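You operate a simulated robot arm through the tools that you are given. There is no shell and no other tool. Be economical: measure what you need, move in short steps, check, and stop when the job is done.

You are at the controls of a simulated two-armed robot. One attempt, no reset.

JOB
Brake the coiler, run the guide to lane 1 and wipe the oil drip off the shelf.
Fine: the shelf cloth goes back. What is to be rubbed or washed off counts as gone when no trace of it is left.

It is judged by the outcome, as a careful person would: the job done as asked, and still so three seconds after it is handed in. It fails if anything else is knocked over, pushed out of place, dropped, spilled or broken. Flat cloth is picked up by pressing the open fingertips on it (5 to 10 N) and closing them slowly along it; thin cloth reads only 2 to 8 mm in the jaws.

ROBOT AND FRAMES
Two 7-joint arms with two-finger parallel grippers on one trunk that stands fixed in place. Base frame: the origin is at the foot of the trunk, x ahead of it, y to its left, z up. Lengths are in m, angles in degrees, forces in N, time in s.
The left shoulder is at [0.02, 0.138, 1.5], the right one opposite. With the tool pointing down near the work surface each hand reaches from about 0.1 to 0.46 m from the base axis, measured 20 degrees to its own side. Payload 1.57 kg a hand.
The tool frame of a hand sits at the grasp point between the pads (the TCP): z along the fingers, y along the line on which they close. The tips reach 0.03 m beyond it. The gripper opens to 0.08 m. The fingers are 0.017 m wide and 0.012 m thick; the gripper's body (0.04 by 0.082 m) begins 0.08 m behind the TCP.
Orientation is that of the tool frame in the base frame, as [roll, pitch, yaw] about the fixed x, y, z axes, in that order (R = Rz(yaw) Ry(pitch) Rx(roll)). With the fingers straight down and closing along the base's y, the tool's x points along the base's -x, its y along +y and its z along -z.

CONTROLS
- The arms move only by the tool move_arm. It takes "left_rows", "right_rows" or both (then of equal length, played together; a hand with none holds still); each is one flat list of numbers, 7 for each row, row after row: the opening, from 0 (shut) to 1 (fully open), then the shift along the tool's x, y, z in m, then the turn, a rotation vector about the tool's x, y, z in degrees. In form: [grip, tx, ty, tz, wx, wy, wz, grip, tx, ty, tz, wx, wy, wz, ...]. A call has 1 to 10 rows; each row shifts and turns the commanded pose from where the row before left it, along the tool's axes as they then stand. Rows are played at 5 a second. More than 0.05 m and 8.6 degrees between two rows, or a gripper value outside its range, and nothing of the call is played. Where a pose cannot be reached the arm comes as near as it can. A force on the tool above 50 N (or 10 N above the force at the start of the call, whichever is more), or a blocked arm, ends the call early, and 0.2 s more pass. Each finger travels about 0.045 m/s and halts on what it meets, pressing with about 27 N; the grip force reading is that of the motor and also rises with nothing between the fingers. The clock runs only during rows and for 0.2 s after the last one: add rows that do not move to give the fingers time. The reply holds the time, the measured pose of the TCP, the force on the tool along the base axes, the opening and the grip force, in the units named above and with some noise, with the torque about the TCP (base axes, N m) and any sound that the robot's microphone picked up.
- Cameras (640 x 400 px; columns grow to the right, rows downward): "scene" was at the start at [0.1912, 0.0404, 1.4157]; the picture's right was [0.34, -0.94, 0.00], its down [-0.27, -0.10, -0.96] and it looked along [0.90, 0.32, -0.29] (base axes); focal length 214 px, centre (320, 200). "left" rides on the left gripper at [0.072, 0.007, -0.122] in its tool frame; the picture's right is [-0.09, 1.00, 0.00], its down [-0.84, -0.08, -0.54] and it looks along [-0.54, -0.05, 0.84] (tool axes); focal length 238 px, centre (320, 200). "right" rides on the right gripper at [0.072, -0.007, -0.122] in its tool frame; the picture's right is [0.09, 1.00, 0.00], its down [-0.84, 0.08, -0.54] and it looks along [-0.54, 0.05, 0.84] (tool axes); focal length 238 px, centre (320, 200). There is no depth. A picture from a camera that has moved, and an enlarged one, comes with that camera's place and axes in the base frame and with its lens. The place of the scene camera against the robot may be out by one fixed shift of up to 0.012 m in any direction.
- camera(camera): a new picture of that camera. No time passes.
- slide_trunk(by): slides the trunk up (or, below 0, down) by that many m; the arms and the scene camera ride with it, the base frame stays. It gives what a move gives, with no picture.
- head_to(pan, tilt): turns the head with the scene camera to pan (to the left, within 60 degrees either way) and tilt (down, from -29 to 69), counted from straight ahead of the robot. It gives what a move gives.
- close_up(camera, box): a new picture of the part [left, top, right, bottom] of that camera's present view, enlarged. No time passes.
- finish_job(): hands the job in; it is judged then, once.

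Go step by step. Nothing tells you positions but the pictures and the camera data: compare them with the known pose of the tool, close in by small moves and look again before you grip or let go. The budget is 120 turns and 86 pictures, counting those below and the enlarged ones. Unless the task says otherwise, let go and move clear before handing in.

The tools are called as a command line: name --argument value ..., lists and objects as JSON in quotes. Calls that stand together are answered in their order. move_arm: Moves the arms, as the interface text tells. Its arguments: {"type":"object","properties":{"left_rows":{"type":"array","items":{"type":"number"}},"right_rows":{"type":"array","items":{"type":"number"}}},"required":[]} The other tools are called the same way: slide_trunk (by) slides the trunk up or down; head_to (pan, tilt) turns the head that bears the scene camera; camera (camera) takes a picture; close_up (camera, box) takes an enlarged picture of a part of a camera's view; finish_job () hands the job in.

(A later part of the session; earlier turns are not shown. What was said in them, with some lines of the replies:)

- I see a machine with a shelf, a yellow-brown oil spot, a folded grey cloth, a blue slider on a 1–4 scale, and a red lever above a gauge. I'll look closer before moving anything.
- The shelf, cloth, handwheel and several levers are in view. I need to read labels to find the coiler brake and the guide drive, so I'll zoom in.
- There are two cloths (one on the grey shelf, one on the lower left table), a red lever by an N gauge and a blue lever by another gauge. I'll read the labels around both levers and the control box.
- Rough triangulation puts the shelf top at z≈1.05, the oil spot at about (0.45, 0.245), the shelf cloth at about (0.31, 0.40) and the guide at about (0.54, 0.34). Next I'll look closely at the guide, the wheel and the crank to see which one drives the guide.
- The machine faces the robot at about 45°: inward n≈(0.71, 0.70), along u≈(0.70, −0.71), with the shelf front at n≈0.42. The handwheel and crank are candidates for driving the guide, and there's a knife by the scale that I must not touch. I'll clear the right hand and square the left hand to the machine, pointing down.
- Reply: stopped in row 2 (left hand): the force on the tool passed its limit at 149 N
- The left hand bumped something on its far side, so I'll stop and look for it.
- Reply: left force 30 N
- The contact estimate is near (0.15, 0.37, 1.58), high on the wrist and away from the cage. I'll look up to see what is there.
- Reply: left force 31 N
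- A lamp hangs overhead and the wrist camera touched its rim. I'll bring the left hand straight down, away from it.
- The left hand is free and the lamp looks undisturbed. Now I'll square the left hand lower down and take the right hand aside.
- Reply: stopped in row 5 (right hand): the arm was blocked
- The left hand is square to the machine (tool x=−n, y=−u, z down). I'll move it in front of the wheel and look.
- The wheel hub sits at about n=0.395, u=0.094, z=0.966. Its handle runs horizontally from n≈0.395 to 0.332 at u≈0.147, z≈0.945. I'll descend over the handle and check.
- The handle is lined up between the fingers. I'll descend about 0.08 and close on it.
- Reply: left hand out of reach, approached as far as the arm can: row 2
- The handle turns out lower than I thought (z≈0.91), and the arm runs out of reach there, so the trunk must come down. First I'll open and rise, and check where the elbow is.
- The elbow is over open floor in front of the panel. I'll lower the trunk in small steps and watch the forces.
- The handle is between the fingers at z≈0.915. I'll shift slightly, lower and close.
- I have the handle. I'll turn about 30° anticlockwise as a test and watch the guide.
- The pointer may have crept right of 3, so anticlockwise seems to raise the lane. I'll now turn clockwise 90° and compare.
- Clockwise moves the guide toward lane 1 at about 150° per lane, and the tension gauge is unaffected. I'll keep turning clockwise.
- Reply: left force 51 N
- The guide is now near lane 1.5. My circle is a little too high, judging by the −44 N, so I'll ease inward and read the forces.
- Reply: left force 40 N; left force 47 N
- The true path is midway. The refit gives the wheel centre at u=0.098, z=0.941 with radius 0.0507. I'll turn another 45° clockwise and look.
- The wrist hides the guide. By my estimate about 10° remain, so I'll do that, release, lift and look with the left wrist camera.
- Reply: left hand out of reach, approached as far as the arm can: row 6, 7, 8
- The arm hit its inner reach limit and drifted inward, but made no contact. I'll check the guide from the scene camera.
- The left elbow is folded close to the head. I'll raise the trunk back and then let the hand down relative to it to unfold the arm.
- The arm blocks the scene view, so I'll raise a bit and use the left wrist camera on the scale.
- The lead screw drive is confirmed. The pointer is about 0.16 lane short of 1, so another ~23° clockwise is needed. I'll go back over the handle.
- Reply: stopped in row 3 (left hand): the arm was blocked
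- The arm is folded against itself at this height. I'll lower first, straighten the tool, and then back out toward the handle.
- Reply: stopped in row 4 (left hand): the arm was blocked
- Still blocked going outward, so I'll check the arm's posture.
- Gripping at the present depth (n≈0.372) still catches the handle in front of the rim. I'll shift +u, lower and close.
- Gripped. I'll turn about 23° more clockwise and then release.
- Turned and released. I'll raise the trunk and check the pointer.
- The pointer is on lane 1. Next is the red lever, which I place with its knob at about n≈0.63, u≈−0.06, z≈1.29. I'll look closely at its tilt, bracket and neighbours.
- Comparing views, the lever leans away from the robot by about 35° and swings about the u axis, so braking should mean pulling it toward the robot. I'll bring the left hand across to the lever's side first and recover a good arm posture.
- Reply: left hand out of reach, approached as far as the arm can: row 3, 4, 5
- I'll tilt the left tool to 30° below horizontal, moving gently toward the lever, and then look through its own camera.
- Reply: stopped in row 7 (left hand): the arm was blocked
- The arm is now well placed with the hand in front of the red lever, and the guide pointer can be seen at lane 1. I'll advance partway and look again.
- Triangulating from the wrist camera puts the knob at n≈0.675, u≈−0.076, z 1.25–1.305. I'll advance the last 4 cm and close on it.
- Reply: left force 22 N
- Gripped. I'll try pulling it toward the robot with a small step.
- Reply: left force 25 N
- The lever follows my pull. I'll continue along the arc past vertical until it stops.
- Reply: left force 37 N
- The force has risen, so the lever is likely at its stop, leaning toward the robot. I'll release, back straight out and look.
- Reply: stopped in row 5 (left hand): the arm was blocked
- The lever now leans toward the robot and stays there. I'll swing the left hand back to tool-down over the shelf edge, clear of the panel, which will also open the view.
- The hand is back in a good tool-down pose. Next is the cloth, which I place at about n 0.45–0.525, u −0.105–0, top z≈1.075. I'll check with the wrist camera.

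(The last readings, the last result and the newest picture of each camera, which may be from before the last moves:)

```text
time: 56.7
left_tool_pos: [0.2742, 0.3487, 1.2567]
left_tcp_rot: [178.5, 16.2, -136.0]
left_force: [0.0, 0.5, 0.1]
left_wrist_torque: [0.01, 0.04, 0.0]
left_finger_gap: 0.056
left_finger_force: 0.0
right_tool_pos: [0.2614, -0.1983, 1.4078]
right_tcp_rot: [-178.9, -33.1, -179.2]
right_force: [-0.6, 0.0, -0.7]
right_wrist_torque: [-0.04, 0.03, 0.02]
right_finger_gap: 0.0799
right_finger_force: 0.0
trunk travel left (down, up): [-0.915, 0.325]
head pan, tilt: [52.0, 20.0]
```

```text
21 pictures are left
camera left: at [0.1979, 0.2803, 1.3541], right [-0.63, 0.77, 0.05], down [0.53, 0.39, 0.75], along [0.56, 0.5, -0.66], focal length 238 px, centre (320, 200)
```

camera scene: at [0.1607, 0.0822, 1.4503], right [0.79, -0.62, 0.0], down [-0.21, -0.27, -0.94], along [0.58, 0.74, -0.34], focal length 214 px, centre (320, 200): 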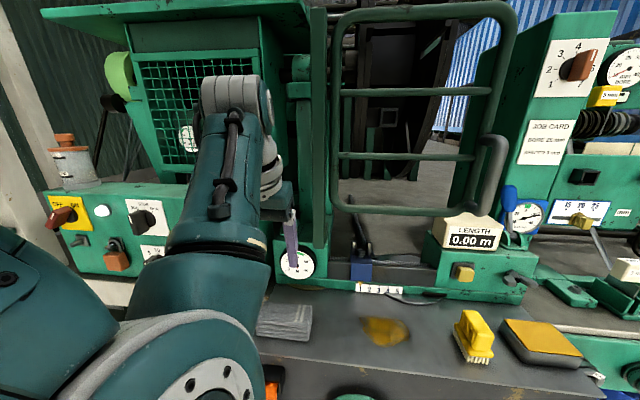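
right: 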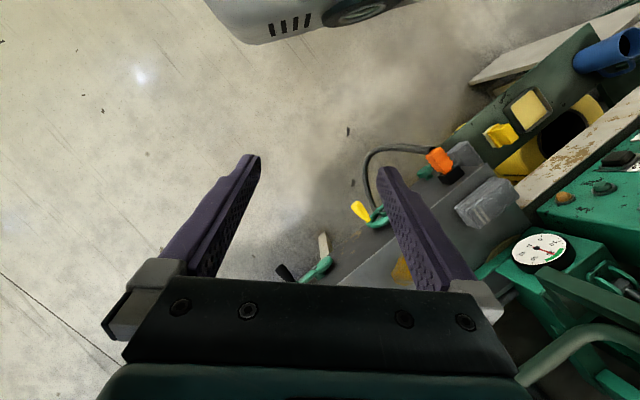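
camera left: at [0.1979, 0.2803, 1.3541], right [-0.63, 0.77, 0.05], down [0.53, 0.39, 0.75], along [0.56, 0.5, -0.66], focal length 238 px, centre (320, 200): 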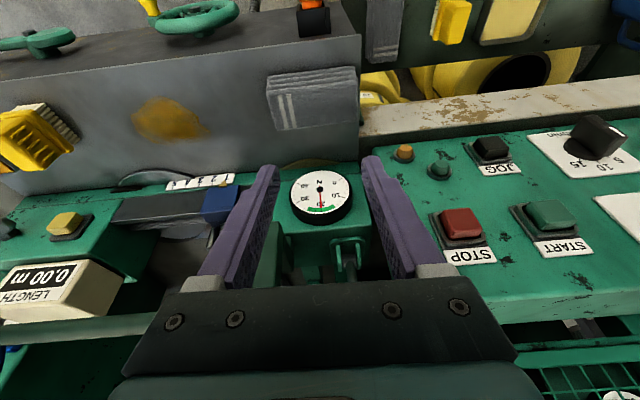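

Cloth centre is at about n 0.485, u −0.054. The oil spans u 0.10–0.195, n 0.458–0.518. I'll lower the open fingertips over the cloth.

move_arm --left_rows '[0.7, 0.001, 0, 0.0354, 0, 0, 0, 0.7, 0.001, 0, 0.0354, 0, 0, 0, 0.7, 0.001, 0, 0.0354, 0, 0, 0, 0.7, 0.001, 0, 0.0354, 0, 0, 0]'

camera --camera "left"

```text
time: 57.7
left_tool_pos: [0.3012, 0.3778, 1.1234]
left_tcp_rot: [178.7, 16.8, -135.9]
left_force: [-11.1, -9.1, 34.7]
left_wrist_torque: [-1.01, -0.36, -0.4]
left_finger_gap: 0.0542
left_finger_force: 0.1
right_tool_pos: [0.2623, -0.198, 1.4092]
right_tcp_rot: [-178.8, -33.0, -179.2]
right_force: [-0.4, 0.0, -0.4]
right_wrist_torque: [-0.01, 0.01, 0.02]
right_finger_gap: 0.0798
right_finger_force: 0.0
trunk travel left (down, up): [-0.915, 0.325]
head pan, tilt: [52.0, 20.0]
```

```text
20 pictures are left
camera left: at [0.2233, 0.3086, 1.2197], right [-0.63, 0.77, 0.05], down [0.53, 0.38, 0.76], along [0.57, 0.51, -0.65], focal length 238 px, centre (320, 200)
```

left: 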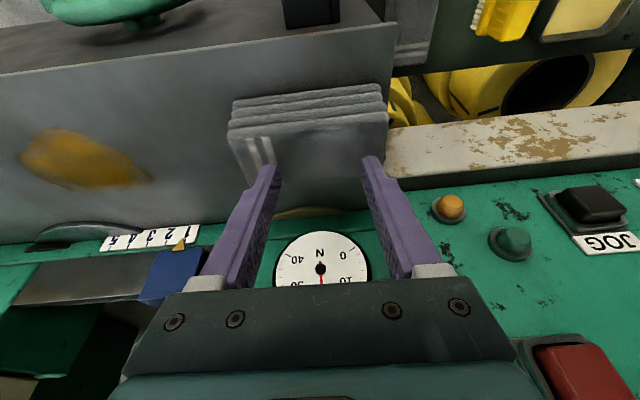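

I'm already pressing on the cloth at 35 N, since its top is higher than I assumed (≈1.095). I'll back off, shift toward the cloth's middle and press lightly.

move_arm --left_rows '[0.7, 0, 0, -0.012, 0, 0, 0, 0.85, 0.012, 0, 0, 0, 0, 0, 0.85, 0, 0, 0.004, 0, 0, 0]'

```text
time: 58.5
left_tool_pos: [0.2899, 0.3672, 1.1255]
left_tcp_rot: [178.5, 16.4, -136.1]
left_force: [0.6, -0.5, -0.3]
left_wrist_torque: [-0.02, 0.03, -0.01]
left_finger_gap: 0.0681
left_finger_force: 0.1
right_tool_pos: [0.2617, -0.1971, 1.4094]
right_tcp_rot: [-178.9, -33.0, -179.2]
right_force: [-0.2, 0.5, 0.2]
right_wrist_torque: [0.0, -0.01, 0.02]
right_finger_gap: 0.0798
right_finger_force: 0.0
trunk travel left (down, up): [-0.915, 0.325]
head pan, tilt: [52.0, 20.0]
```

move_arm --left_rows '[0.85, 0, 0, 0.003, 0, 0, 0]'

move_arm --left_rows '[0.85, 0, 0, 0.003, 0, 0, 0]'

```text
time: 58.9
left_tool_pos: [0.2894, 0.3691, 1.1238]
left_tcp_rot: [178.6, 16.5, -136.1]
left_force: [-4.3, -5.7, 14.9]
left_wrist_torque: [-0.55, -0.28, -0.24]
left_finger_gap: 0.0681
left_finger_force: 0.1
right_tool_pos: [0.2608, -0.197, 1.4093]
right_tcp_rot: [-179.0, -32.9, -179.2]
right_force: [0.2, -0.4, 0.3]
right_wrist_torque: [-0.01, -0.03, -0.01]
right_finger_gap: 0.0801
right_finger_force: 0.1
trunk travel left (down, up): [-0.915, 0.325]
head pan, tilt: [52.0, 20.0]
```

```text
time: 59.3
left_tool_pos: [0.292, 0.369, 1.1233]
left_tcp_rot: [178.8, 16.7, -136.2]
left_force: [-9.6, -7.3, 25.3]
left_wrist_torque: [-0.85, -0.29, -0.46]
left_finger_gap: 0.0659
left_finger_force: 0.1
right_tool_pos: [0.2614, -0.1976, 1.4087]
right_tcp_rot: [-178.8, -33.0, -179.2]
right_force: [0.1, 0.0, -0.4]
right_wrist_torque: [0.01, -0.01, 0.03]
right_finger_gap: 0.0801
right_finger_force: 0.1
trunk travel left (down, up): [-0.915, 0.325]
head pan, tilt: [52.0, 20.0]
stopped in row 1 (left hand): the force on the tool passed its limit at 61 N (the readings are from after the stop); the commanded pose is now the measured one
```

Only the +u finger is touching, because the hand is rolled by about 1.4°. I'll level it and press gently.

move_arm --left_rows '[0.85, 0, 0, -0.004, 1.4, 0, 0, 0.85, 0, 0, 0.0025, 0, 0, 0]'

```text
time: 59.9
left_tool_pos: [0.2922, 0.3673, 1.1241]
left_tcp_rot: [-179.7, 16.5, -136.1]
left_force: [-0.6, 0.2, -0.7]
left_wrist_torque: [0.0, -0.01, 0.0]
left_finger_gap: 0.0679
left_finger_force: 0.1
right_tool_pos: [0.2622, -0.1984, 1.4086]
right_tcp_rot: [-179.0, -33.1, -179.2]
right_force: [0.4, 0.9, -1.1]
right_wrist_torque: [0.01, 0.02, 0.0]
right_finger_gap: 0.0798
right_finger_force: 0.1
trunk travel left (down, up): [-0.915, 0.325]
head pan, tilt: [52.0, 20.0]
```

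move_arm --left_rows '[0.85, 0, 0, 0.0015, 0, 0, 0]'

```text
time: 60.3
left_tool_pos: [0.2926, 0.3687, 1.1228]
left_tcp_rot: [-179.9, 16.6, -136.1]
left_force: [-1.5, -1.4, 4.1]
left_wrist_torque: [0.06, 0.17, 0.04]
left_finger_gap: 0.068
left_finger_force: 0.0
right_tool_pos: [0.2614, -0.1966, 1.4097]
right_tcp_rot: [-178.8, -33.2, -179.4]
right_force: [-0.1, 0.4, -0.1]
right_wrist_torque: [0.0, 0.03, -0.03]
right_finger_gap: 0.08
right_finger_force: 0.1
trunk travel left (down, up): [-0.915, 0.325]
head pan, tilt: [52.0, 20.0]
```

move_arm --left_rows '[0.8, 0, 0, 0.0006, 0, 0, 0, 0.72, 0, 0, 0, 0, 0, 0, 0.64, 0, 0, 0, 0, 0, 0, 0.56, 0, 0, 0, 0, 0, 0, 0.48, 0, 0, 0, 0, 0, 0, 0.4, 0, 0, 0, 0, 0, 0, 0.32, 0, 0, 0, 0, 0, 0, 0.24, 0, 0, 0, 0, 0, 0, 0.16, 0, 0, 0, 0, 0, 0, 0.08, 0, 0, 0, 0, 0, 0]'

move_arm --left_rows '[0.04, 0, 0, 0, 0, 0, 0, 0, 0, 0, 0, 0, 0, 0, 0, 0, 0, 0, 0, 0, 0]'

```text
time: 62.5
left_tool_pos: [0.2927, 0.3715, 1.1229]
left_tcp_rot: [-179.9, 16.7, -136.1]
left_force: [-2.9, 3.0, 16.1]
left_wrist_torque: [0.18, 0.1, 0.01]
left_finger_gap: 0.017
left_finger_force: 6.3
right_tool_pos: [0.2608, -0.1965, 1.4083]
right_tcp_rot: [-179.1, -32.9, -179.2]
right_force: [-0.2, 0.9, -0.5]
right_wrist_torque: [0.01, -0.03, -0.05]
right_finger_gap: 0.08
right_finger_force: 0.1
trunk travel left (down, up): [-0.915, 0.325]
head pan, tilt: [52.0, 20.0]
```

```text
time: 63.3
left_tool_pos: [0.2929, 0.3718, 1.122]
left_tcp_rot: [-179.8, 16.6, -136.1]
left_force: [-2.4, 3.4, 16.1]
left_wrist_torque: [0.03, 0.04, 0.04]
left_finger_gap: 0.0
left_finger_force: 20.4
right_tool_pos: [0.2607, -0.197, 1.409]
right_tcp_rot: [-179.0, -33.0, -179.3]
right_force: [-0.7, 0.1, -0.4]
right_wrist_torque: [0.02, 0.02, -0.02]
right_finger_gap: 0.0802
right_finger_force: 0.1
trunk travel left (down, up): [-0.915, 0.325]
head pan, tilt: [52.0, 20.0]
```

The fingers closed to 0 with nothing held. I'll look at the cloth before retrying.

move_arm --left_rows '[0.3, 0, 0, -0.015, 0, 0, 0, 0.85, 0, 0, -0.01, 0, 0, 0]'

close_up --camera "left" --box '[200, 60, 440, 230]'

```text
time: 63.9
left_tool_pos: [0.2866, 0.3639, 1.1447]
left_tcp_rot: [-179.8, 16.4, -136.0]
left_force: [0.8, 0.4, 0.6]
left_wrist_torque: [0.03, 0.05, -0.01]
left_finger_gap: 0.0482
left_finger_force: 0.1
right_tool_pos: [0.2609, -0.1973, 1.4093]
right_tcp_rot: [-179.0, -33.1, -179.2]
right_force: [-0.2, 1.2, 0.8]
right_wrist_torque: [0.0, 0.0, 0.01]
right_finger_gap: 0.0799
right_finger_force: 0.0
trunk travel left (down, up): [-0.915, 0.325]
head pan, tilt: [52.0, 20.0]
```

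```text
2.35 times, centred on (320, 145) of left
camera zoom: at [0.2066, 0.297, 1.2413], right [-0.63, 0.78, 0.02], down [0.52, 0.39, 0.76], along [0.58, 0.49, -0.65], focal length 561 px, centre (320, 329)
```

zoom: 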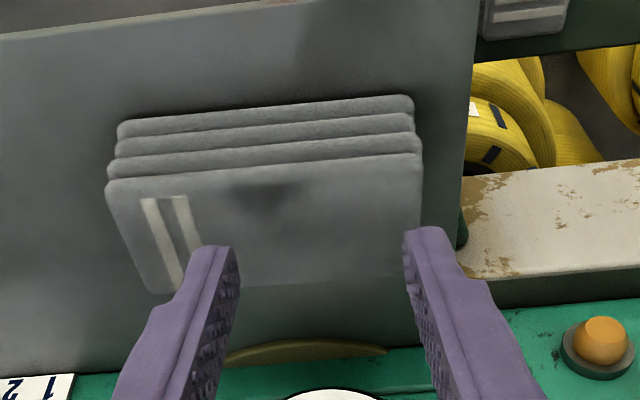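

The cloth is undisturbed: a 4-layer folded pad, u −0.088–0.01, n 0.45–0.50, top z≈1.094. I'll set the tool vertical over its middle and retry with lighter pressure.

move_arm --left_rows '[0.85, 0, -0.005, -0.005, 0, 8.2, 0, 0.85, 0, -0.005, 0, 0, 8.2, 0, 0.85, -0.015, 0, 0.01, 0, 0, 0]'

move_arm --left_rows '[0.85, 0, 0, 0.0, 0, 0, 0, 0.85, 0, 0, 0.01, 0, 0, 0]'

```text
time: 64.7
left_tool_pos: [0.3052, 0.3675, 1.1404]
left_tcp_rot: [-179.8, 0.2, -136.1]
left_force: [-0.3, -0.1, 0.1]
left_wrist_torque: [0.0, 0.01, -0.01]
left_finger_gap: 0.0681
left_finger_force: 0.0
right_tool_pos: [0.2609, -0.1971, 1.4091]
right_tcp_rot: [-178.9, -33.2, -179.2]
right_force: [0.3, 0.1, 0.2]
right_wrist_torque: [0.0, 0.03, -0.03]
right_finger_gap: 0.08
right_finger_force: 0.1
trunk travel left (down, up): [-0.915, 0.325]
head pan, tilt: [52.0, 20.0]
```

```text
time: 65.3
left_tool_pos: [0.3025, 0.3665, 1.1306]
left_tcp_rot: [-179.9, 0.2, -136.0]
left_force: [-0.4, -0.2, 0.4]
left_wrist_torque: [0.01, 0.02, -0.02]
left_finger_gap: 0.068
left_finger_force: 0.1
right_tool_pos: [0.2613, -0.197, 1.409]
right_tcp_rot: [-178.9, -33.0, -179.3]
right_force: [-0.2, 0.1, -0.4]
right_wrist_torque: [0.02, 0.01, 0.01]
right_finger_gap: 0.0799
right_finger_force: 0.1
trunk travel left (down, up): [-0.915, 0.325]
head pan, tilt: [52.0, 20.0]
```

move_arm --left_rows '[0.85, 0, 0, 0.005, 0, 0, 0]'

move_arm --left_rows '[0.85, 0, 0, 0.0015, 0, 0, 0]'

```text
time: 65.7
left_tool_pos: [0.3035, 0.3673, 1.1247]
left_tcp_rot: [-179.9, 0.2, -136.1]
left_force: [1.1, 0.8, 0.4]
left_wrist_torque: [-0.01, 0.03, -0.02]
left_finger_gap: 0.0683
left_finger_force: 0.1
right_tool_pos: [0.2605, -0.1982, 1.4099]
right_tcp_rot: [-179.0, -33.0, -179.3]
right_force: [-0.5, -0.2, -0.2]
right_wrist_torque: [0.02, -0.01, 0.02]
right_finger_gap: 0.0802
right_finger_force: 0.1
trunk travel left (down, up): [-0.915, 0.325]
head pan, tilt: [52.0, 20.0]
```

```text
time: 66.1
left_tool_pos: [0.3033, 0.3668, 1.1231]
left_tcp_rot: [-179.8, 0.2, -136.1]
left_force: [0.4, -0.4, 0.0]
left_wrist_torque: [0.02, -0.01, 0.03]
left_finger_gap: 0.0679
left_finger_force: 0.0
right_tool_pos: [0.2611, -0.1973, 1.4101]
right_tcp_rot: [-178.9, -33.0, -179.3]
right_force: [-0.5, 0.1, 0.4]
right_wrist_torque: [0.02, 0.01, 0.01]
right_finger_gap: 0.0799
right_finger_force: 0.0
trunk travel left (down, up): [-0.915, 0.325]
head pan, tilt: [52.0, 20.0]
```

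move_arm --left_rows '[0.85, 0, 0, 0.0015, 0, 0, 0]'

move_arm --left_rows '[0.85, 0, 0, 0.001, 0, 0, 0]'

```text
time: 66.5
left_tool_pos: [0.3029, 0.3666, 1.1229]
left_tcp_rot: [-179.8, 0.2, -136.1]
left_force: [-0.8, -0.9, 1.5]
left_wrist_torque: [0.07, 0.08, -0.04]
left_finger_gap: 0.0681
left_finger_force: 0.0
right_tool_pos: [0.2612, -0.1975, 1.4096]
right_tcp_rot: [-178.9, -33.1, -179.2]
right_force: [-0.2, 0.4, 0.2]
right_wrist_torque: [0.01, -0.02, -0.01]
right_finger_gap: 0.0799
right_finger_force: 0.1
trunk travel left (down, up): [-0.915, 0.325]
head pan, tilt: [52.0, 20.0]
```

```text
time: 66.9
left_tool_pos: [0.3031, 0.3667, 1.1206]
left_tcp_rot: [-179.9, 0.2, -136.0]
left_force: [-7.6, -6.0, 22.7]
left_wrist_torque: [-0.01, 0.44, 0.07]
left_finger_gap: 0.0677
left_finger_force: 0.0
right_tool_pos: [0.261, -0.1968, 1.4107]
right_tcp_rot: [-178.9, -33.1, -179.2]
right_force: [-0.4, -0.4, -0.1]
right_wrist_torque: [0.02, -0.03, 0.02]
right_finger_gap: 0.0801
right_finger_force: 0.0
trunk travel left (down, up): [-0.915, 0.325]
head pan, tilt: [52.0, 20.0]
```

move_arm --left_rows '[0.85, 0, 0, -0.0007, 0, 0, 0]'

```text
time: 67.3
left_tool_pos: [0.3027, 0.3673, 1.1217]
left_tcp_rot: [-179.9, 0.2, -136.1]
left_force: [-6.4, -4.6, 15.9]
left_wrist_torque: [0.06, 0.43, 0.07]
left_finger_gap: 0.0679
left_finger_force: 0.1
right_tool_pos: [0.2602, -0.1973, 1.4096]
right_tcp_rot: [-179.0, -33.0, -179.2]
right_force: [-0.5, -0.5, 1.0]
right_wrist_torque: [-0.01, -0.07, -0.02]
right_finger_gap: 0.0801
right_finger_force: 0.0
trunk travel left (down, up): [-0.915, 0.325]
head pan, tilt: [52.0, 20.0]
```

Still 16 N. I'll ease off a touch more, then close slowly.

move_arm --left_rows '[0.85, 0, 0, -0.0007, 0, 0, 0, 0.8, 0, 0, 0, 0, 0, 0, 0.76, 0, 0, 0, 0, 0, 0, 0.72, 0, 0, 0, 0, 0, 0, 0.68, 0, 0, 0, 0, 0, 0, 0.64, 0, 0, 0, 0, 0, 0, 0.6, 0, 0, 0, 0, 0, 0, 0.56, 0, 0, 0, 0, 0, 0]'

move_arm --left_rows '[0.52, 0, 0, 0, 0, 0, 0, 0.48, 0, 0, 0, 0, 0, 0, 0.44, 0, 0, 0, 0, 0, 0, 0.4, 0, 0, 0, 0, 0, 0, 0.36, 0, 0, 0, 0, 0, 0, 0.32, 0, 0, 0, 0, 0, 0, 0.28, 0, 0, 0, 0, 0, 0, 0.24, 0, 0, 0, 0, 0, 0, 0.2, 0, 0, 0, 0, 0, 0]'

move_arm --left_rows '[0.16, 0, 0, 0, 0, 0, 0, 0.12, 0, 0, 0, 0, 0, 0, 0.09, 0, 0, 0, 0, 0, 0, 0.06, 0, 0, 0, 0, 0, 0, 0.03, 0, 0, 0, 0, 0, 0, 0, 0, 0, 0, 0, 0, 0, 0, 0, 0, 0, 0, 0, 0]'

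```text
time: 69.1
left_tool_pos: [0.3031, 0.3661, 1.1219]
left_tcp_rot: [-179.8, 0.2, -136.2]
left_force: [-0.1, 0.3, -0.3]
left_wrist_torque: [-0.03, -0.01, 0.0]
left_finger_gap: 0.0449
left_finger_force: 0.1
right_tool_pos: [0.2624, -0.1972, 1.409]
right_tcp_rot: [-178.9, -33.0, -179.1]
right_force: [-0.8, -0.8, 0.0]
right_wrist_torque: [-0.01, 0.03, 0.02]
right_finger_gap: 0.0801
right_finger_force: 0.1
trunk travel left (down, up): [-0.915, 0.325]
head pan, tilt: [52.0, 20.0]
```

```text
time: 71.1
left_tool_pos: [0.3024, 0.3658, 1.1224]
left_tcp_rot: [-179.8, 0.3, -136.1]
left_force: [0.5, 0.3, -0.3]
left_wrist_torque: [0.01, -0.03, 0.01]
left_finger_gap: 0.0157
left_finger_force: 0.0
right_tool_pos: [0.2607, -0.1973, 1.4088]
right_tcp_rot: [-178.9, -33.0, -179.2]
right_force: [0.7, 0.8, 0.3]
right_wrist_torque: [-0.03, -0.01, -0.01]
right_finger_gap: 0.08
right_finger_force: 0.1
trunk travel left (down, up): [-0.915, 0.325]
head pan, tilt: [52.0, 20.0]
```

```text
time: 72.7
left_tool_pos: [0.3031, 0.3659, 1.1221]
left_tcp_rot: [-179.8, 0.1, -136.0]
left_force: [0.4, -0.3, -0.4]
left_wrist_torque: [0.0, 0.01, -0.01]
left_finger_gap: 0.0001
left_finger_force: 20.9
right_tool_pos: [0.2619, -0.1978, 1.4088]
right_tcp_rot: [-178.9, -32.9, -179.1]
right_force: [-0.4, -0.5, -0.5]
right_wrist_torque: [-0.02, 0.02, 0.0]
right_finger_gap: 0.0802
right_finger_force: 0.0
trunk travel left (down, up): [-0.915, 0.325]
head pan, tilt: [52.0, 20.0]
```

The pad behaves as a firm folded block, so pinching its top won't work. Its depth of about 0.05 fits in the jaws, so I'll rise and turn the hand 90° to straddle it front to back.

move_arm --left_rows '[0.3, 0, 0, -0.04, 0, 0, 0, 0.8, 0, 0, -0.04, 0, 0, 0, 1, 0, 0, 0, 0, 0, -8.4, 1, 0, 0, 0, 0, 0, -8.4, 1, 0, 0, 0, 0, 0, -8.4, 1, 0, 0, 0, 0, 0, -8.4, 1, 0, 0, 0, 0, 0, -8.4, 1, 0, 0, 0, 0, 0, -8.4, 1, 0, 0, 0, 0, 0, -8.4, 1, 0, 0, 0, 0, 0, -8.4]'

move_arm --left_rows '[1, 0, 0, 0, 0, 0, -8.4, 1, 0, 0, 0, 0, 0, -8.4, 1, 0, 0, 0, 0, 0, -6, 1, 0, 0, 0, 0, 0, 0]'

camera --camera "left"

```text
time: 74.9
left_tool_pos: [0.3023, 0.3643, 1.2025]
left_tcp_rot: [-179.8, -0.1, -68.8]
left_force: [-0.3, -0.1, -0.2]
left_wrist_torque: [0.02, -0.01, 0.01]
left_finger_gap: 0.0803
left_finger_force: 0.0
right_tool_pos: [0.262, -0.198, 1.4098]
right_tcp_rot: [-178.8, -32.9, -179.3]
right_force: [0.1, -0.6, -1.3]
right_wrist_torque: [-0.03, -0.04, -0.01]
right_finger_gap: 0.0798
right_finger_force: 0.0
trunk travel left (down, up): [-0.915, 0.325]
head pan, tilt: [52.0, 20.0]
```

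```text
time: 75.9
left_tool_pos: [0.3026, 0.3655, 1.2022]
left_tcp_rot: [-179.7, -0.1, -45.9]
left_force: [-0.3, -0.4, -0.8]
left_wrist_torque: [0.02, -0.02, -0.01]
left_finger_gap: 0.0797
left_finger_force: 0.1
right_tool_pos: [0.2623, -0.1982, 1.4099]
right_tcp_rot: [-178.9, -33.1, -179.2]
right_force: [-0.7, 0.7, -0.1]
right_wrist_torque: [-0.02, 0.01, -0.01]
right_finger_gap: 0.08
right_finger_force: 0.0
trunk travel left (down, up): [-0.915, 0.325]
head pan, tilt: [52.0, 20.0]
```

```text
18 pictures are left
camera left: at [0.3464, 0.3101, 1.3251], right [-0.78, -0.63, 0.0], down [-0.53, 0.66, 0.54], along [-0.34, 0.42, -0.84], focal length 238 px, centre (320, 200)
```

left: 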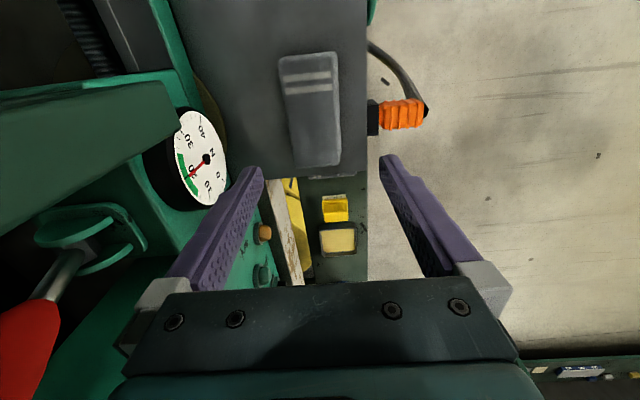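

I now have a clear side view: the red lever leans well over toward the robot. The pad is centred at about n 0.4775, u −0.03 and is 0.05 wide, so I'll straddle it and close.

move_arm --left_rows '[1, 0.005, -0.003, 0.03, 0, 0, 0, 1, 0.005, -0.003, 0.03, 0, 0, 0, 1, 0, 0, 0.03, 0, 0, 0, 1, 0, 0, 0.018, 0, 0, 0]'

camera --camera "left"

```text
time: 76.9
left_tool_pos: [0.3155, 0.3643, 1.0937]
left_tcp_rot: [-179.8, -0.2, -46.1]
left_force: [-0.6, 0.3, 0.4]
left_wrist_torque: [-0.01, 0.02, 0.02]
left_finger_gap: 0.0802
left_finger_force: 0.1
right_tool_pos: [0.2622, -0.1968, 1.4095]
right_tcp_rot: [-178.9, -33.1, -179.2]
right_force: [0.4, 0.8, 0.1]
right_wrist_torque: [0.0, 0.02, 0.0]
right_finger_gap: 0.0799
right_finger_force: 0.0
trunk travel left (down, up): [-0.915, 0.325]
head pan, tilt: [52.0, 20.0]
```

```text
17 pictures are left
camera left: at [0.3593, 0.3087, 1.2165], right [-0.78, -0.62, 0.0], down [-0.53, 0.66, 0.54], along [-0.33, 0.42, -0.84], focal length 238 px, centre (320, 200)
```

left: 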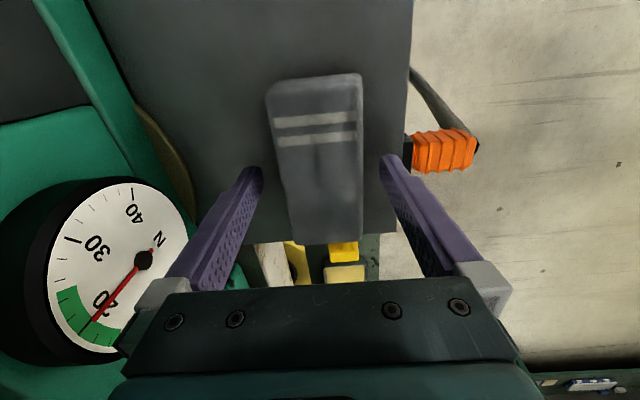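

move_arm --left_rows '[0.8, 0, 0, 0, 0, 0, 0, 0.65, 0, 0, 0, 0, 0, 0, 0.5, 0, 0, 0, 0, 0, 0, 0.4, 0, 0, 0, 0, 0, 0, 0.4, 0, 0, 0, 0, 0, 0]'

```text
time: 78.1
left_tool_pos: [0.3152, 0.3634, 1.093]
left_tcp_rot: [-179.8, -0.2, -46.0]
left_force: [-0.1, 0.4, -0.3]
left_wrist_torque: [0.01, -0.02, 0.02]
left_finger_gap: 0.0532
left_finger_force: 27.8
right_tool_pos: [0.2598, -0.1977, 1.4087]
right_tcp_rot: [-178.9, -33.1, -179.1]
right_force: [0.9, 0.6, -0.3]
right_wrist_torque: [-0.02, -0.06, -0.03]
right_finger_gap: 0.0802
right_finger_force: 0.1
trunk travel left (down, up): [-0.915, 0.325]
head pan, tilt: [52.0, 20.0]
```

The pad is held (0.053). I'll lift it a few cm and carry it over to the oil.

move_arm --left_rows '[0.4, 0, 0, -0.02, 0, 0, 0, 0.4, 0, 0, -0.02, 0, 0, 0, 0.4, 0.036, -0.002, 0, 0, 0, 0, 0.4, 0.036, -0.002, 0, 0, 0, 0, 0.4, 0.036, -0.002, 0, 0, 0, 0, 0.4, 0.036, -0.002, 0, 0, 0, 0, 0.4, 0.036, 0, 0, 0, 0, 0]'

camera --camera "left"

```text
time: 79.7
left_tool_pos: [0.4375, 0.2383, 1.1358]
left_tcp_rot: [-179.6, -0.2, -45.9]
left_force: [-0.9, -0.6, -1.4]
left_wrist_torque: [-0.03, 0.03, -0.01]
left_finger_gap: 0.0532
left_finger_force: 26.6
left hand out of reach, approached as far as the arm can: row 7
right_tool_pos: [0.2607, -0.1977, 1.4099]
right_tcp_rot: [-178.9, -33.1, -179.2]
right_force: [0.6, 1.4, 0.2]
right_wrist_torque: [0.0, -0.02, 0.03]
right_finger_gap: 0.0798
right_finger_force: 0.1
trunk travel left (down, up): [-0.915, 0.325]
head pan, tilt: [52.0, 20.0]
```

```text
16 pictures are left
camera left: at [0.4822, 0.1827, 1.2588], right [-0.78, -0.63, -0.01], down [-0.53, 0.65, 0.54], along [-0.33, 0.42, -0.84], focal length 238 px, centre (320, 200)
```

left: 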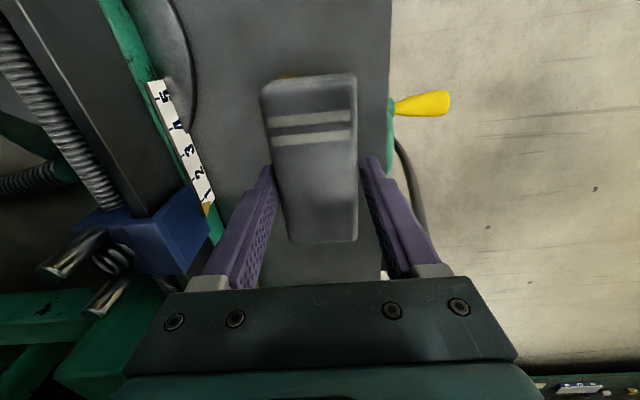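

The pad is over the oil but at the reach limit. I'll lower the trunk in steps while keeping the pad clear of the shelf.

slide_trunk --by -0.03

move_arm --left_rows '[0.4, 0, 0, -0.03, 0, 0, 0, 0.4, 0, 0, -0.03, 0, 0, 0]'

slide_trunk --by -0.06

```text
time: 80.5
left_tool_pos: [0.4372, 0.238, 1.1067]
left_tcp_rot: [-179.8, -0.2, -46.1]
left_force: [0.9, 0.0, -0.4]
left_wrist_torque: [-0.02, 0.01, 0.0]
left_finger_gap: 0.0532
left_finger_force: 27.0
right_tool_pos: [0.2614, -0.1965, 1.3791]
right_tcp_rot: [-178.9, -33.0, -179.1]
right_force: [0.9, -0.3, 0.6]
right_wrist_torque: [0.02, 0.02, 0.02]
right_finger_gap: 0.0801
right_finger_force: 0.0
trunk travel left (down, up): [-0.885, 0.355]
head pan, tilt: [52.0, 20.0]
```

```text
time: 81.1
left_tool_pos: [0.4373, 0.2357, 1.1646]
left_tcp_rot: [-179.8, -0.1, -46.1]
left_force: [-0.1, 0.5, 0.6]
left_wrist_torque: [-0.01, -0.04, 0.01]
left_finger_gap: 0.053
left_finger_force: 27.1
right_tool_pos: [0.2617, -0.1968, 1.3795]
right_tcp_rot: [-178.8, -33.1, -179.2]
right_force: [1.1, 0.0, 0.6]
right_wrist_torque: [-0.02, -0.01, 0.02]
right_finger_gap: 0.0798
right_finger_force: 0.1
trunk travel left (down, up): [-0.885, 0.355]
head pan, tilt: [52.0, 20.0]
```

```text
time: 82.1
left_tool_pos: [0.4377, 0.2384, 1.1053]
left_tcp_rot: [-179.8, -0.2, -46.1]
left_force: [0.1, 0.1, -0.9]
left_wrist_torque: [0.0, -0.03, -0.02]
left_finger_gap: 0.0529
left_finger_force: 27.0
right_tool_pos: [0.2622, -0.1982, 1.3191]
right_tcp_rot: [-178.9, -33.0, -179.2]
right_force: [0.2, 1.1, -0.4]
right_wrist_torque: [-0.03, 0.0, -0.01]
right_finger_gap: 0.0802
right_finger_force: 0.0
trunk travel left (down, up): [-0.825, 0.415]
head pan, tilt: [52.0, 20.0]
```

move_arm --left_rows '[0.4, 0.006, -0.008, 0.01, 0, 0, 0, 0.4, 0, 0, 0.002, 0, 0, 0]'

move_arm --left_rows '[0.4, 0, 0, 0.001, 0, 0, 0]'

```text
time: 82.7
left_tool_pos: [0.4484, 0.2372, 1.0946]
left_tcp_rot: [-179.8, -0.1, -46.2]
left_force: [-6.0, -1.4, 13.4]
left_wrist_torque: [-0.45, 0.3, -0.16]
left_finger_gap: 0.0533
left_finger_force: 27.3
right_tool_pos: [0.2612, -0.1965, 1.3203]
right_tcp_rot: [-178.8, -33.1, -179.1]
right_force: [0.5, 0.4, 0.4]
right_wrist_torque: [0.02, -0.01, 0.01]
right_finger_gap: 0.0799
right_finger_force: 0.1
trunk travel left (down, up): [-0.825, 0.415]
head pan, tilt: [52.0, 20.0]
```

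```text
time: 83.1
left_tool_pos: [0.4493, 0.2392, 1.0933]
left_tcp_rot: [-179.9, -0.1, -46.1]
left_force: [-17.0, -6.1, 36.5]
left_wrist_torque: [-0.4, 0.7, -0.05]
left_finger_gap: 0.053
left_finger_force: 27.1
right_tool_pos: [0.2619, -0.1967, 1.3202]
right_tcp_rot: [-178.9, -32.9, -179.2]
right_force: [0.5, 0.3, -0.1]
right_wrist_torque: [0.0, 0.01, 0.0]
right_finger_gap: 0.0803
right_finger_force: 0.1
trunk travel left (down, up): [-0.825, 0.415]
head pan, tilt: [52.0, 20.0]
```

Contact is made. I'll ease the pressure slightly and scrub with overlapping strokes.

move_arm --left_rows '[0.4, 0, 0, -0.0009, 0, 0, 0, 0.4, 0.02, 0, 0, 0, 0, 0, 0.4, 0.015, 0, 0, 0, 0, 0, 0.4, -0.02, -0.005, 0, 0, 0, 0, 0.4, -0.02, -0.005, 0, 0, 0, 0, 0.4, -0.02, 0, 0, 0, 0, 0, 0.4, -0.01, 0, 0, 0, 0, 0]'

```text
time: 84.7
left_tool_pos: [0.4194, 0.268, 1.0941]
left_tcp_rot: [-179.9, -0.2, -46.0]
left_force: [0.1, -0.6, 0.1]
left_wrist_torque: [0.04, -0.04, 0.0]
left_finger_gap: 0.0533
left_finger_force: 27.2
left hand out of reach, approached as far as the arm can: row 3
right_tool_pos: [0.2611, -0.197, 1.3185]
right_tcp_rot: [-178.9, -33.1, -179.2]
right_force: [0.5, 0.0, 0.1]
right_wrist_torque: [0.01, 0.01, -0.01]
right_finger_gap: 0.0797
right_finger_force: 0.2
trunk travel left (down, up): [-0.825, 0.415]
head pan, tilt: [52.0, 20.0]
```

Contact was lost over the last part, so I'll re-press and stroke again.

move_arm --left_rows '[0.4, 0, 0, 0.0015, 0, 0, 0, 0.4, 0, 0, 0.0008, 0, 0, 0]'

move_arm --left_rows '[0.4, 0.015, 0, 0, 0, 0, 0, 0.4, 0.015, 0, 0, 0, 0, 0, 0.4, 0.015, 0, 0, 0, 0, 0, 0.4, 0.012, 0, 0, 0, 0, 0]'

```text
time: 85.3
left_tool_pos: [0.4194, 0.2692, 1.0925]
left_tcp_rot: [-179.8, 0.0, -46.1]
left_force: [-10.8, -1.5, 22.9]
left_wrist_torque: [-0.17, 0.46, -0.06]
left_finger_gap: 0.0532
left_finger_force: 27.0
right_tool_pos: [0.2611, -0.198, 1.3193]
right_tcp_rot: [-178.9, -33.0, -179.3]
right_force: [-0.6, 0.4, 0.2]
right_wrist_torque: [-0.01, 0.02, 0.01]
right_finger_gap: 0.0799
right_finger_force: 0.0
trunk travel left (down, up): [-0.825, 0.415]
head pan, tilt: [52.0, 20.0]
```

```text
time: 86.3
left_tool_pos: [0.4598, 0.229, 1.0942]
left_tcp_rot: [-179.3, -0.2, -46.0]
left_force: [-3.2, 6.3, 17.2]
left_wrist_torque: [0.04, 0.59, -0.37]
left_finger_gap: 0.0532
left_finger_force: 26.9
right_tool_pos: [0.2624, -0.1963, 1.3185]
right_tcp_rot: [-179.1, -33.0, -179.1]
right_force: [-0.2, 0.2, 0.8]
right_wrist_torque: [0.01, 0.01, 0.01]
right_finger_gap: 0.08
right_finger_force: 0.1
trunk travel left (down, up): [-0.825, 0.415]
head pan, tilt: [52.0, 20.0]
```

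move_arm --left_rows '[0.4, 0, 0.015, 0, 0, 0, 0, 0.4, -0.018, 0, 0, 0, 0, 0, 0.4, -0.018, 0, 0, 0, 0, 0, 0.4, -0.018, 0, 0.0003, 0, 0, 0, 0.4, 0.018, 0, 0, 0, 0, 0, 0.4, 0.018, 0, 0, 0, 0, 0, 0.4, 0.018, 0, 0, 0, 0, 0]'

move_arm --left_rows '[0.4, -0.008, -0.015, 0, 0, 0, 0, 0.4, -0.014, -0.012, 0, 0, 0, 0, 0.4, -0.018, 0, 0, 0, 0, 0, 0.4, -0.018, 0, 0, 0, 0, 0, 0.4, 0.018, 0, 0, 0, 0, 0, 0.4, 0.018, 0, 0, 0, 0, 0]'

```text
time: 87.9
left_tool_pos: [0.4508, 0.219, 1.0932]
left_tcp_rot: [-179.5, 0.0, -46.0]
left_force: [-7.0, 9.5, 26.4]
left_wrist_torque: [0.27, 0.56, -0.2]
left_finger_gap: 0.0532
left_finger_force: 27.6
right_tool_pos: [0.2613, -0.1974, 1.3188]
right_tcp_rot: [-179.0, -33.1, -179.1]
right_force: [0.4, -0.1, -0.5]
right_wrist_torque: [0.01, 0.01, 0.03]
right_finger_gap: 0.0801
right_finger_force: 0.1
trunk travel left (down, up): [-0.825, 0.415]
head pan, tilt: [52.0, 20.0]
```

```text
time: 89.3
left_tool_pos: [0.454, 0.2522, 1.0924]
left_tcp_rot: [-179.7, 0.0, -46.2]
left_force: [-3.4, 1.6, 6.3]
left_wrist_torque: [-0.16, 0.02, -0.13]
left_finger_gap: 0.0528
left_finger_force: 27.0
right_tool_pos: [0.2614, -0.1977, 1.3195]
right_tcp_rot: [-179.0, -33.0, -179.2]
right_force: [-0.3, -0.4, -0.6]
right_wrist_torque: [0.02, -0.01, 0.02]
right_finger_gap: 0.0802
right_finger_force: 0.1
trunk travel left (down, up): [-0.825, 0.415]
head pan, tilt: [52.0, 20.0]
```

Now I'll lift, move aside along −u and inspect the spot.

move_arm --left_rows '[0.4, 0, 0, -0.03, 0, 0, 0, 0.4, -0.04, 0, 0, 0, 0, 0, 0.4, -0.04, 0, 0, 0, 0, 0, 0.4, -0.04, 0, 0, 0, 0, 0, 0.4, -0.03, 0, 0, 0, 0, 0]'

head_to --pan 30 --tilt 40

camera --camera "scene"

```text
time: 90.3
left_tool_pos: [0.3825, 0.3226, 1.1205]
left_tcp_rot: [-179.7, -1.4, -48.4]
left_force: [15.3, -6.1, -2.3]
left_wrist_torque: [0.63, 1.83, -0.74]
left_finger_gap: 0.0529
left_finger_force: 26.4
right_tool_pos: [0.263, -0.1975, 1.3199]
right_tcp_rot: [-178.8, -33.0, -179.3]
right_force: [-0.6, -0.5, 0.1]
right_wrist_torque: [0.01, 0.0, 0.0]
right_finger_gap: 0.08
right_finger_force: 0.0
trunk travel left (down, up): [-0.825, 0.415]
head pan, tilt: [52.0, 20.0]
stopped in row 4 (left hand): the force on the tool passed its limit at 77 N (the readings are from after the stop); the commanded pose is now the measured one
```

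```text
time: 91.2
left_tool_pos: [0.3812, 0.3232, 1.1207]
left_tcp_rot: [-179.8, -1.5, -48.2]
left_force: [19.9, -18.7, 1.0]
left_wrist_torque: [2.23, 2.4, -1.08]
left_finger_gap: 0.0529
left_finger_force: 26.7
right_tool_pos: [0.2626, -0.1985, 1.3201]
right_tcp_rot: [-178.8, -32.9, -179.3]
right_force: [-0.3, -0.4, -0.6]
right_wrist_torque: [0.01, -0.03, 0.0]
right_finger_gap: 0.0801
right_finger_force: 0.0
trunk travel left (down, up): [-0.825, 0.415]
head pan, tilt: [30.0, 40.0]
```

```text
15 pictures are left
camera scene: at [0.1786, 0.0501, 1.3295], right [0.5, -0.87, 0.0], down [-0.55, -0.32, -0.77], along [0.67, 0.38, -0.64], focal length 214 px, centre (320, 200)
```

scene: 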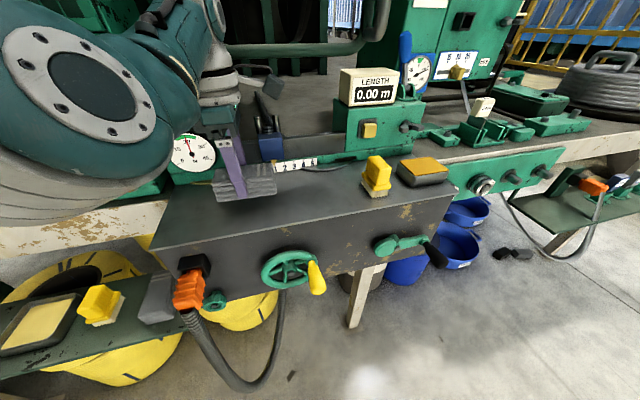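

The spot looks clean. The hand bumped the fixed guard post at n≈0.53, so I'll move back off it toward the robot, and zoom on the spot.

move_arm --left_rows '[0.4, 0.012, 0, 0, 0, 0, 0, 0.4, 0.005, 0.012, 0, 0, 0, 2, 0.4, 0, 0.012, -0.005, 0, 0, 0]'

close_up --camera "scene" --box '[250, 150, 410, 250]'

```text
time: 92.0
left_tool_pos: [0.3737, 0.2964, 1.1264]
left_tcp_rot: [-179.8, -1.0, -50.1]
left_force: [-0.5, 0.7, -0.7]
left_wrist_torque: [-0.01, -0.01, -0.02]
left_finger_gap: 0.0531
left_finger_force: 27.0
right_tool_pos: [0.2621, -0.1986, 1.3189]
right_tcp_rot: [-178.9, -33.1, -179.3]
right_force: [-0.3, 0.3, -0.3]
right_wrist_torque: [0.02, 0.05, -0.03]
right_finger_gap: 0.08
right_finger_force: 0.0
trunk travel left (down, up): [-0.825, 0.415]
head pan, tilt: [30.0, 40.0]
```

```text
4.00 times, centred on (330, 200) of scene
camera zoom: at [0.177, 0.0513, 1.3289], right [0.5, -0.87, 0.0], down [-0.56, -0.32, -0.77], along [0.66, 0.38, -0.64], focal length 858 px, centre (280, 200)
```

zoom: 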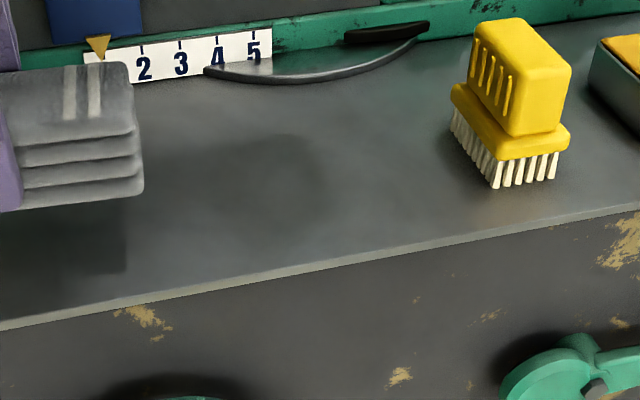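

The oil colour is gone. I'll zoom in further for any faint trace before putting the cloth back.

close_up --camera "scene" --box '[285, 170, 365, 220]'

```text
8.00 times, centred on (325, 195) of scene
camera zoom: at [0.177, 0.0513, 1.3289], right [0.5, -0.87, 0.0], down [-0.56, -0.32, -0.77], along [0.66, 0.38, -0.64], focal length 1716 px, centre (280, 240)
```

zoom: 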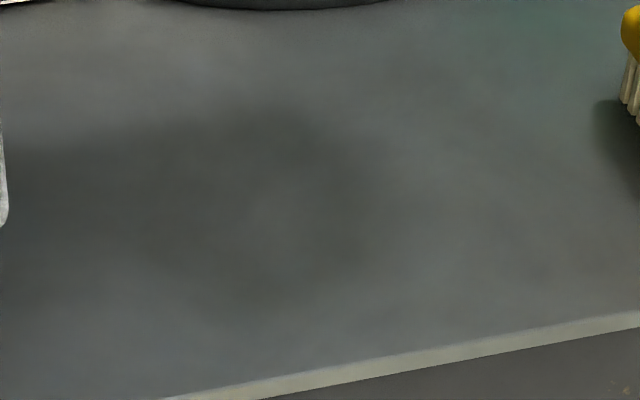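

The spot is clean: only the shelf's own shading remains. I'll raise the trunk again, square the hand and carry the cloth back to its place.

slide_trunk --by 0.09

move_arm --left_rows '[0.4, -0.022, -0.001, 0.01, 0, -1, -4, 0.4, -0.022, -0.001, 0.01, 0, 0, 0, 0.4, -0.022, -0.001, 0.01, 0, 0, 0, 0.4, -0.022, -0.001, 0.01, 0, 0, 0, 0.4, 0, 0, 0.02, 0, 0, 0, 0.4, 0, 0, 0.02, 0, 0, 0]'

```text
time: 93.2
left_tool_pos: [0.3736, 0.2961, 1.2161]
left_tcp_rot: [-179.9, -1.0, -50.0]
left_force: [0.4, -0.7, -0.7]
left_wrist_torque: [0.02, 0.01, -0.01]
left_finger_gap: 0.0526
left_finger_force: 26.8
right_tool_pos: [0.2625, -0.1974, 1.4089]
right_tcp_rot: [-178.9, -33.2, -179.3]
right_force: [0.0, -0.1, 0.4]
right_wrist_torque: [-0.03, 0.02, -0.03]
right_finger_gap: 0.0798
right_finger_force: 0.1
trunk travel left (down, up): [-0.915, 0.325]
head pan, tilt: [30.0, 40.0]
```

```text
time: 94.6
left_tool_pos: [0.3167, 0.3636, 1.1372]
left_tcp_rot: [-179.8, -0.2, -46.0]
left_force: [0.7, -0.3, -0.7]
left_wrist_torque: [0.01, 0.02, 0.01]
left_finger_gap: 0.0532
left_finger_force: 27.0
right_tool_pos: [0.2609, -0.1977, 1.4082]
right_tcp_rot: [-179.0, -33.0, -179.1]
right_force: [-0.2, -0.5, -0.2]
right_wrist_torque: [-0.02, 0.0, 0.03]
right_finger_gap: 0.08
right_finger_force: 0.2
trunk travel left (down, up): [-0.915, 0.325]
head pan, tilt: [30.0, 40.0]
```

move_arm --left_rows '[0.4, -0.001, 0, 0.02, 0, 0, 0, 0.4, 0, 0, 0.02, 0, 0, 0, 0.4, 0, 0, 0.003, 0, 0, 0]'

```text
time: 95.4
left_tool_pos: [0.3172, 0.3644, 1.094]
left_tcp_rot: [-179.8, -0.1, -46.0]
left_force: [-1.1, -0.9, 0.0]
left_wrist_torque: [-0.01, 0.01, -0.02]
left_finger_gap: 0.0529
left_finger_force: 27.0
right_tool_pos: [0.2623, -0.1964, 1.4096]
right_tcp_rot: [-178.9, -33.1, -179.2]
right_force: [-0.2, 0.9, 0.2]
right_wrist_torque: [0.02, -0.01, -0.03]
right_finger_gap: 0.0799
right_finger_force: 0.1
trunk travel left (down, up): [-0.915, 0.325]
head pan, tilt: [30.0, 40.0]
```

move_arm --left_rows '[0.4, 0, 0, 0.0012, 0, 0, 0]'

```text
time: 95.8
left_tool_pos: [0.3159, 0.3653, 1.0923]
left_tcp_rot: [-179.8, -0.1, -46.0]
left_force: [-0.4, -0.5, 1.5]
left_wrist_torque: [-0.05, 0.09, 0.0]
left_finger_gap: 0.0529
left_finger_force: 27.1
right_tool_pos: [0.2615, -0.1982, 1.4087]
right_tcp_rot: [-178.9, -33.0, -179.2]
right_force: [0.1, 0.5, 0.1]
right_wrist_torque: [-0.02, 0.02, 0.01]
right_finger_gap: 0.08
right_finger_force: 0.0
trunk travel left (down, up): [-0.915, 0.325]
head pan, tilt: [30.0, 40.0]
```

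The cloth is touching the shelf at its original place. I'll release, rise straight up and check.

move_arm --left_rows '[0.7, 0, 0, 0, 0, 0, 0, 1, 0, 0, 0, 0, 0, 0, 1, 0, 0, -0.02, 0, 0, 0, 1, 0, 0, -0.04, 0, 0, 0, 1, 0, 0, -0.045, 0, 0, 0]'

camera --camera "left"

```text
time: 97.0
left_tool_pos: [0.3154, 0.3643, 1.1983]
left_tcp_rot: [-180.0, -0.2, -46.1]
left_force: [0.2, 0.7, -0.2]
left_wrist_torque: [0.01, -0.03, -0.02]
left_finger_gap: 0.0798
left_finger_force: 0.1
right_tool_pos: [0.2611, -0.1977, 1.4087]
right_tcp_rot: [-178.9, -33.1, -179.2]
right_force: [0.2, 0.2, -0.5]
right_wrist_torque: [0.01, -0.03, -0.05]
right_finger_gap: 0.0801
right_finger_force: 0.1
trunk travel left (down, up): [-0.915, 0.325]
head pan, tilt: [30.0, 40.0]
```

```text
12 pictures are left
camera left: at [0.3603, 0.3083, 1.3203], right [-0.78, -0.62, 0.0], down [-0.53, 0.66, 0.54], along [-0.34, 0.42, -0.84], focal length 238 px, centre (320, 200)
```

left: 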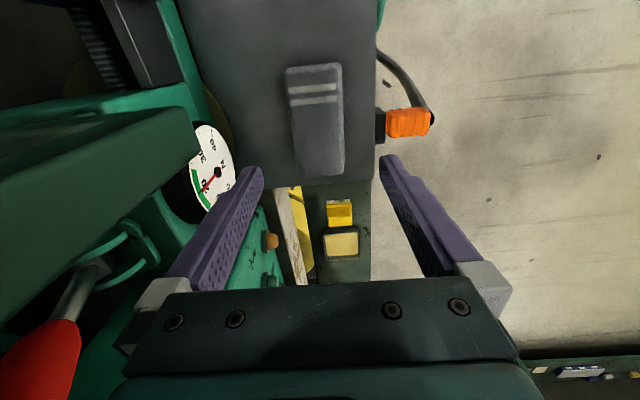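

The cloth is back in its place. I'll retreat the left hand clear and check the final state of the lever, the pointer and the shelf.

move_arm --left_rows '[1, 0.02, 0.02, -0.01, 0, 0, 0, 1, 0.03, 0.02, 0, 0, 0, 0, 1, 0.03, 0.02, 0, 0, 0, 0]'

head_to --pan 52 --tilt 20

camera --camera "scene"

camera --camera "left"

```text
time: 97.8
left_tool_pos: [0.3305, 0.277, 1.2102]
left_tcp_rot: [-178.5, 0.2, -44.6]
left_force: [-0.2, 0.0, 0.1]
left_wrist_torque: [0.0, 0.0, -0.01]
left_finger_gap: 0.0803
left_finger_force: 0.1
right_tool_pos: [0.2621, -0.1978, 1.4083]
right_tcp_rot: [-179.0, -33.0, -179.3]
right_force: [0.0, -1.0, 0.0]
right_wrist_torque: [-0.01, 0.03, -0.01]
right_finger_gap: 0.0798
right_finger_force: 0.1
trunk travel left (down, up): [-0.915, 0.325]
head pan, tilt: [30.0, 40.0]
```

```text
time: 98.7
left_tool_pos: [0.3291, 0.276, 1.2071]
left_tcp_rot: [-178.7, 0.7, -45.2]
left_force: [0.3, -0.1, 0.8]
left_wrist_torque: [0.01, 0.0, -0.03]
left_finger_gap: 0.0801
left_finger_force: 0.1
right_tool_pos: [0.2614, -0.1968, 1.4094]
right_tcp_rot: [-178.8, -33.2, -179.2]
right_force: [0.5, 0.1, -0.6]
right_wrist_torque: [-0.02, 0.01, -0.01]
right_finger_gap: 0.0798
right_finger_force: 0.0
trunk travel left (down, up): [-0.915, 0.325]
head pan, tilt: [52.0, 20.0]
```

```text
11 pictures are left
camera scene: at [0.1607, 0.0821, 1.4503], right [0.79, -0.62, 0.0], down [-0.21, -0.27, -0.94], along [0.58, 0.74, -0.34], focal length 214 px, centre (320, 200)
```

scene: 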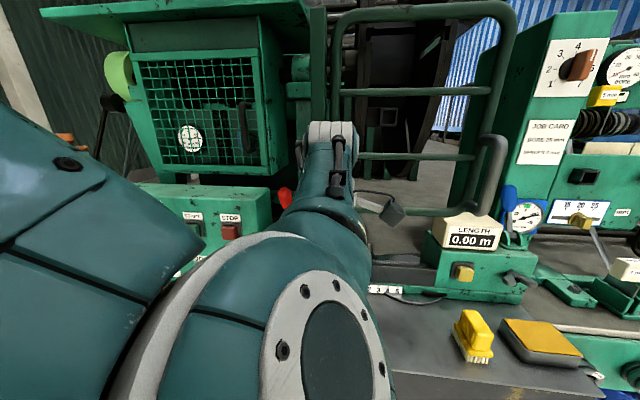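

```text
10 pictures are left
camera left: at [0.3747, 0.2181, 1.3289], right [-0.77, -0.64, -0.02], down [-0.54, 0.63, 0.55], along [-0.34, 0.44, -0.83], focal length 238 px, centre (320, 200)
```

left: 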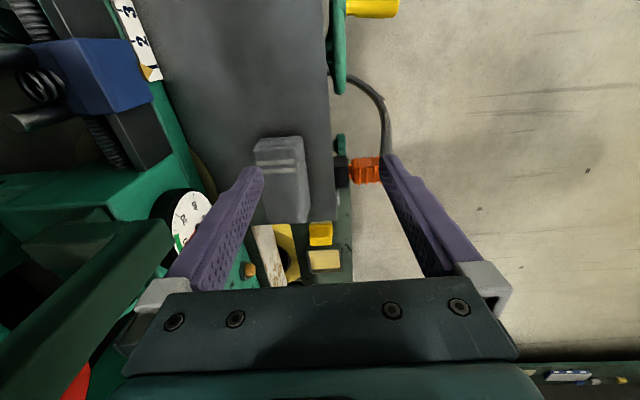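

Cloth, pointer and shelf look right. The lever is half hidden by the forearm, so I'll shift the hand right and low to see it fully.

move_arm --left_rows '[1, 0.023, 0.01, 0.015, 0, 0, 0, 1, 0.023, 0.01, 0.015, 0, 0, 0, 1, 0.023, 0.01, 0.015, 0, 0, 0, 1, 0.023, 0.01, 0.015, 0, 0, 0]'

head_to --pan 60 --tilt 12

camera --camera "scene"

```text
time: 99.7
left_tool_pos: [0.3715, 0.191, 1.1498]
left_tcp_rot: [-178.1, 0.4, -44.2]
left_force: [0.9, 0.9, 0.1]
left_wrist_torque: [-0.03, -0.02, -0.02]
left_finger_gap: 0.0799
left_finger_force: 0.1
right_tool_pos: [0.262, -0.1979, 1.4089]
right_tcp_rot: [-178.9, -33.1, -179.2]
right_force: [-0.3, -1.2, -0.4]
right_wrist_torque: [0.03, 0.01, -0.01]
right_finger_gap: 0.08
right_finger_force: 0.1
trunk travel left (down, up): [-0.915, 0.325]
head pan, tilt: [52.0, 20.0]
```

```text
time: 100.3
left_tool_pos: [0.367, 0.1915, 1.1487]
left_tcp_rot: [-178.0, 1.1, -44.7]
left_force: [0.3, -1.0, 0.2]
left_wrist_torque: [0.01, -0.01, -0.03]
left_finger_gap: 0.0799
left_finger_force: 0.1
right_tool_pos: [0.2613, -0.1977, 1.4095]
right_tcp_rot: [-178.9, -33.2, -179.1]
right_force: [0.2, 0.2, -0.7]
right_wrist_torque: [0.02, 0.0, -0.01]
right_finger_gap: 0.08
right_finger_force: 0.2
trunk travel left (down, up): [-0.915, 0.325]
head pan, tilt: [60.0, 12.0]
```

```text
9 pictures are left
camera scene: at [0.15, 0.0895, 1.4633], right [0.87, -0.5, 0.0], down [-0.1, -0.18, -0.98], along [0.49, 0.85, -0.21], focal length 214 px, centre (320, 200)
```

scene: 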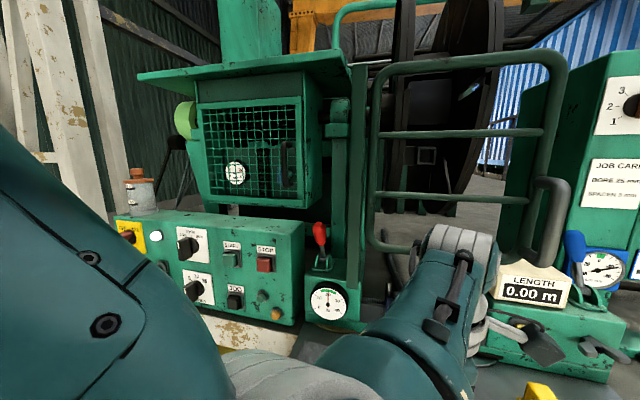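

close_up --camera "scene" --box '[280, 200, 380, 280]'

```text
5.00 times, centred on (330, 240) of scene
camera zoom: at [0.15, 0.0895, 1.4633], right [0.87, -0.5, 0.0], down [-0.1, -0.18, -0.98], along [0.49, 0.85, -0.21], focal length 1072 px, centre (270, 0)
```

zoom: 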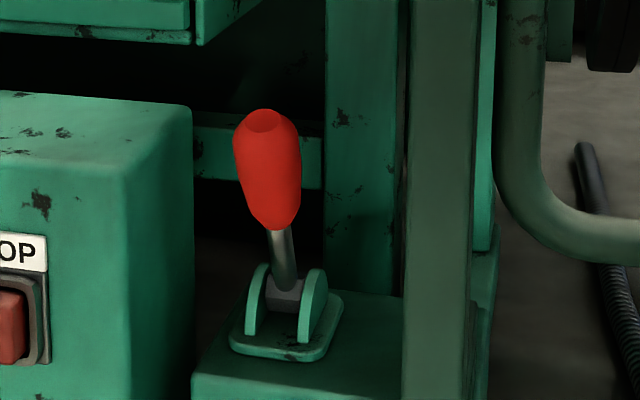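

The lever is pulled over toward the robot and staying there. The guide is at lane 1, the oil is gone, the cloth is back and both hands are empty and clear, so I'm handing in.

finish_job

```text
The job is handed in.
```

I set the coiler brake, ran the guide to lane 1, wiped the oil drip off the shelf and put the shelf cloth back.

- **Brake:** I took the red lever by the tension gauge to be the coiler brake, since nothing on the machine labels it. It is pulled toward the robot and stayed there. I judged it was at its stop because the pull force rose sharply and my grip slipped, but I did not check that a second time.
- **Bumps on the way:** The left wrist touched the rim of the overhead lamp (149 N) early on. The hand later hit the fixed guard post by the gauge (77 N). The lamp looked undisturbed in the next picture. I did not look at the post specifically, but nothing near it appeared moved.
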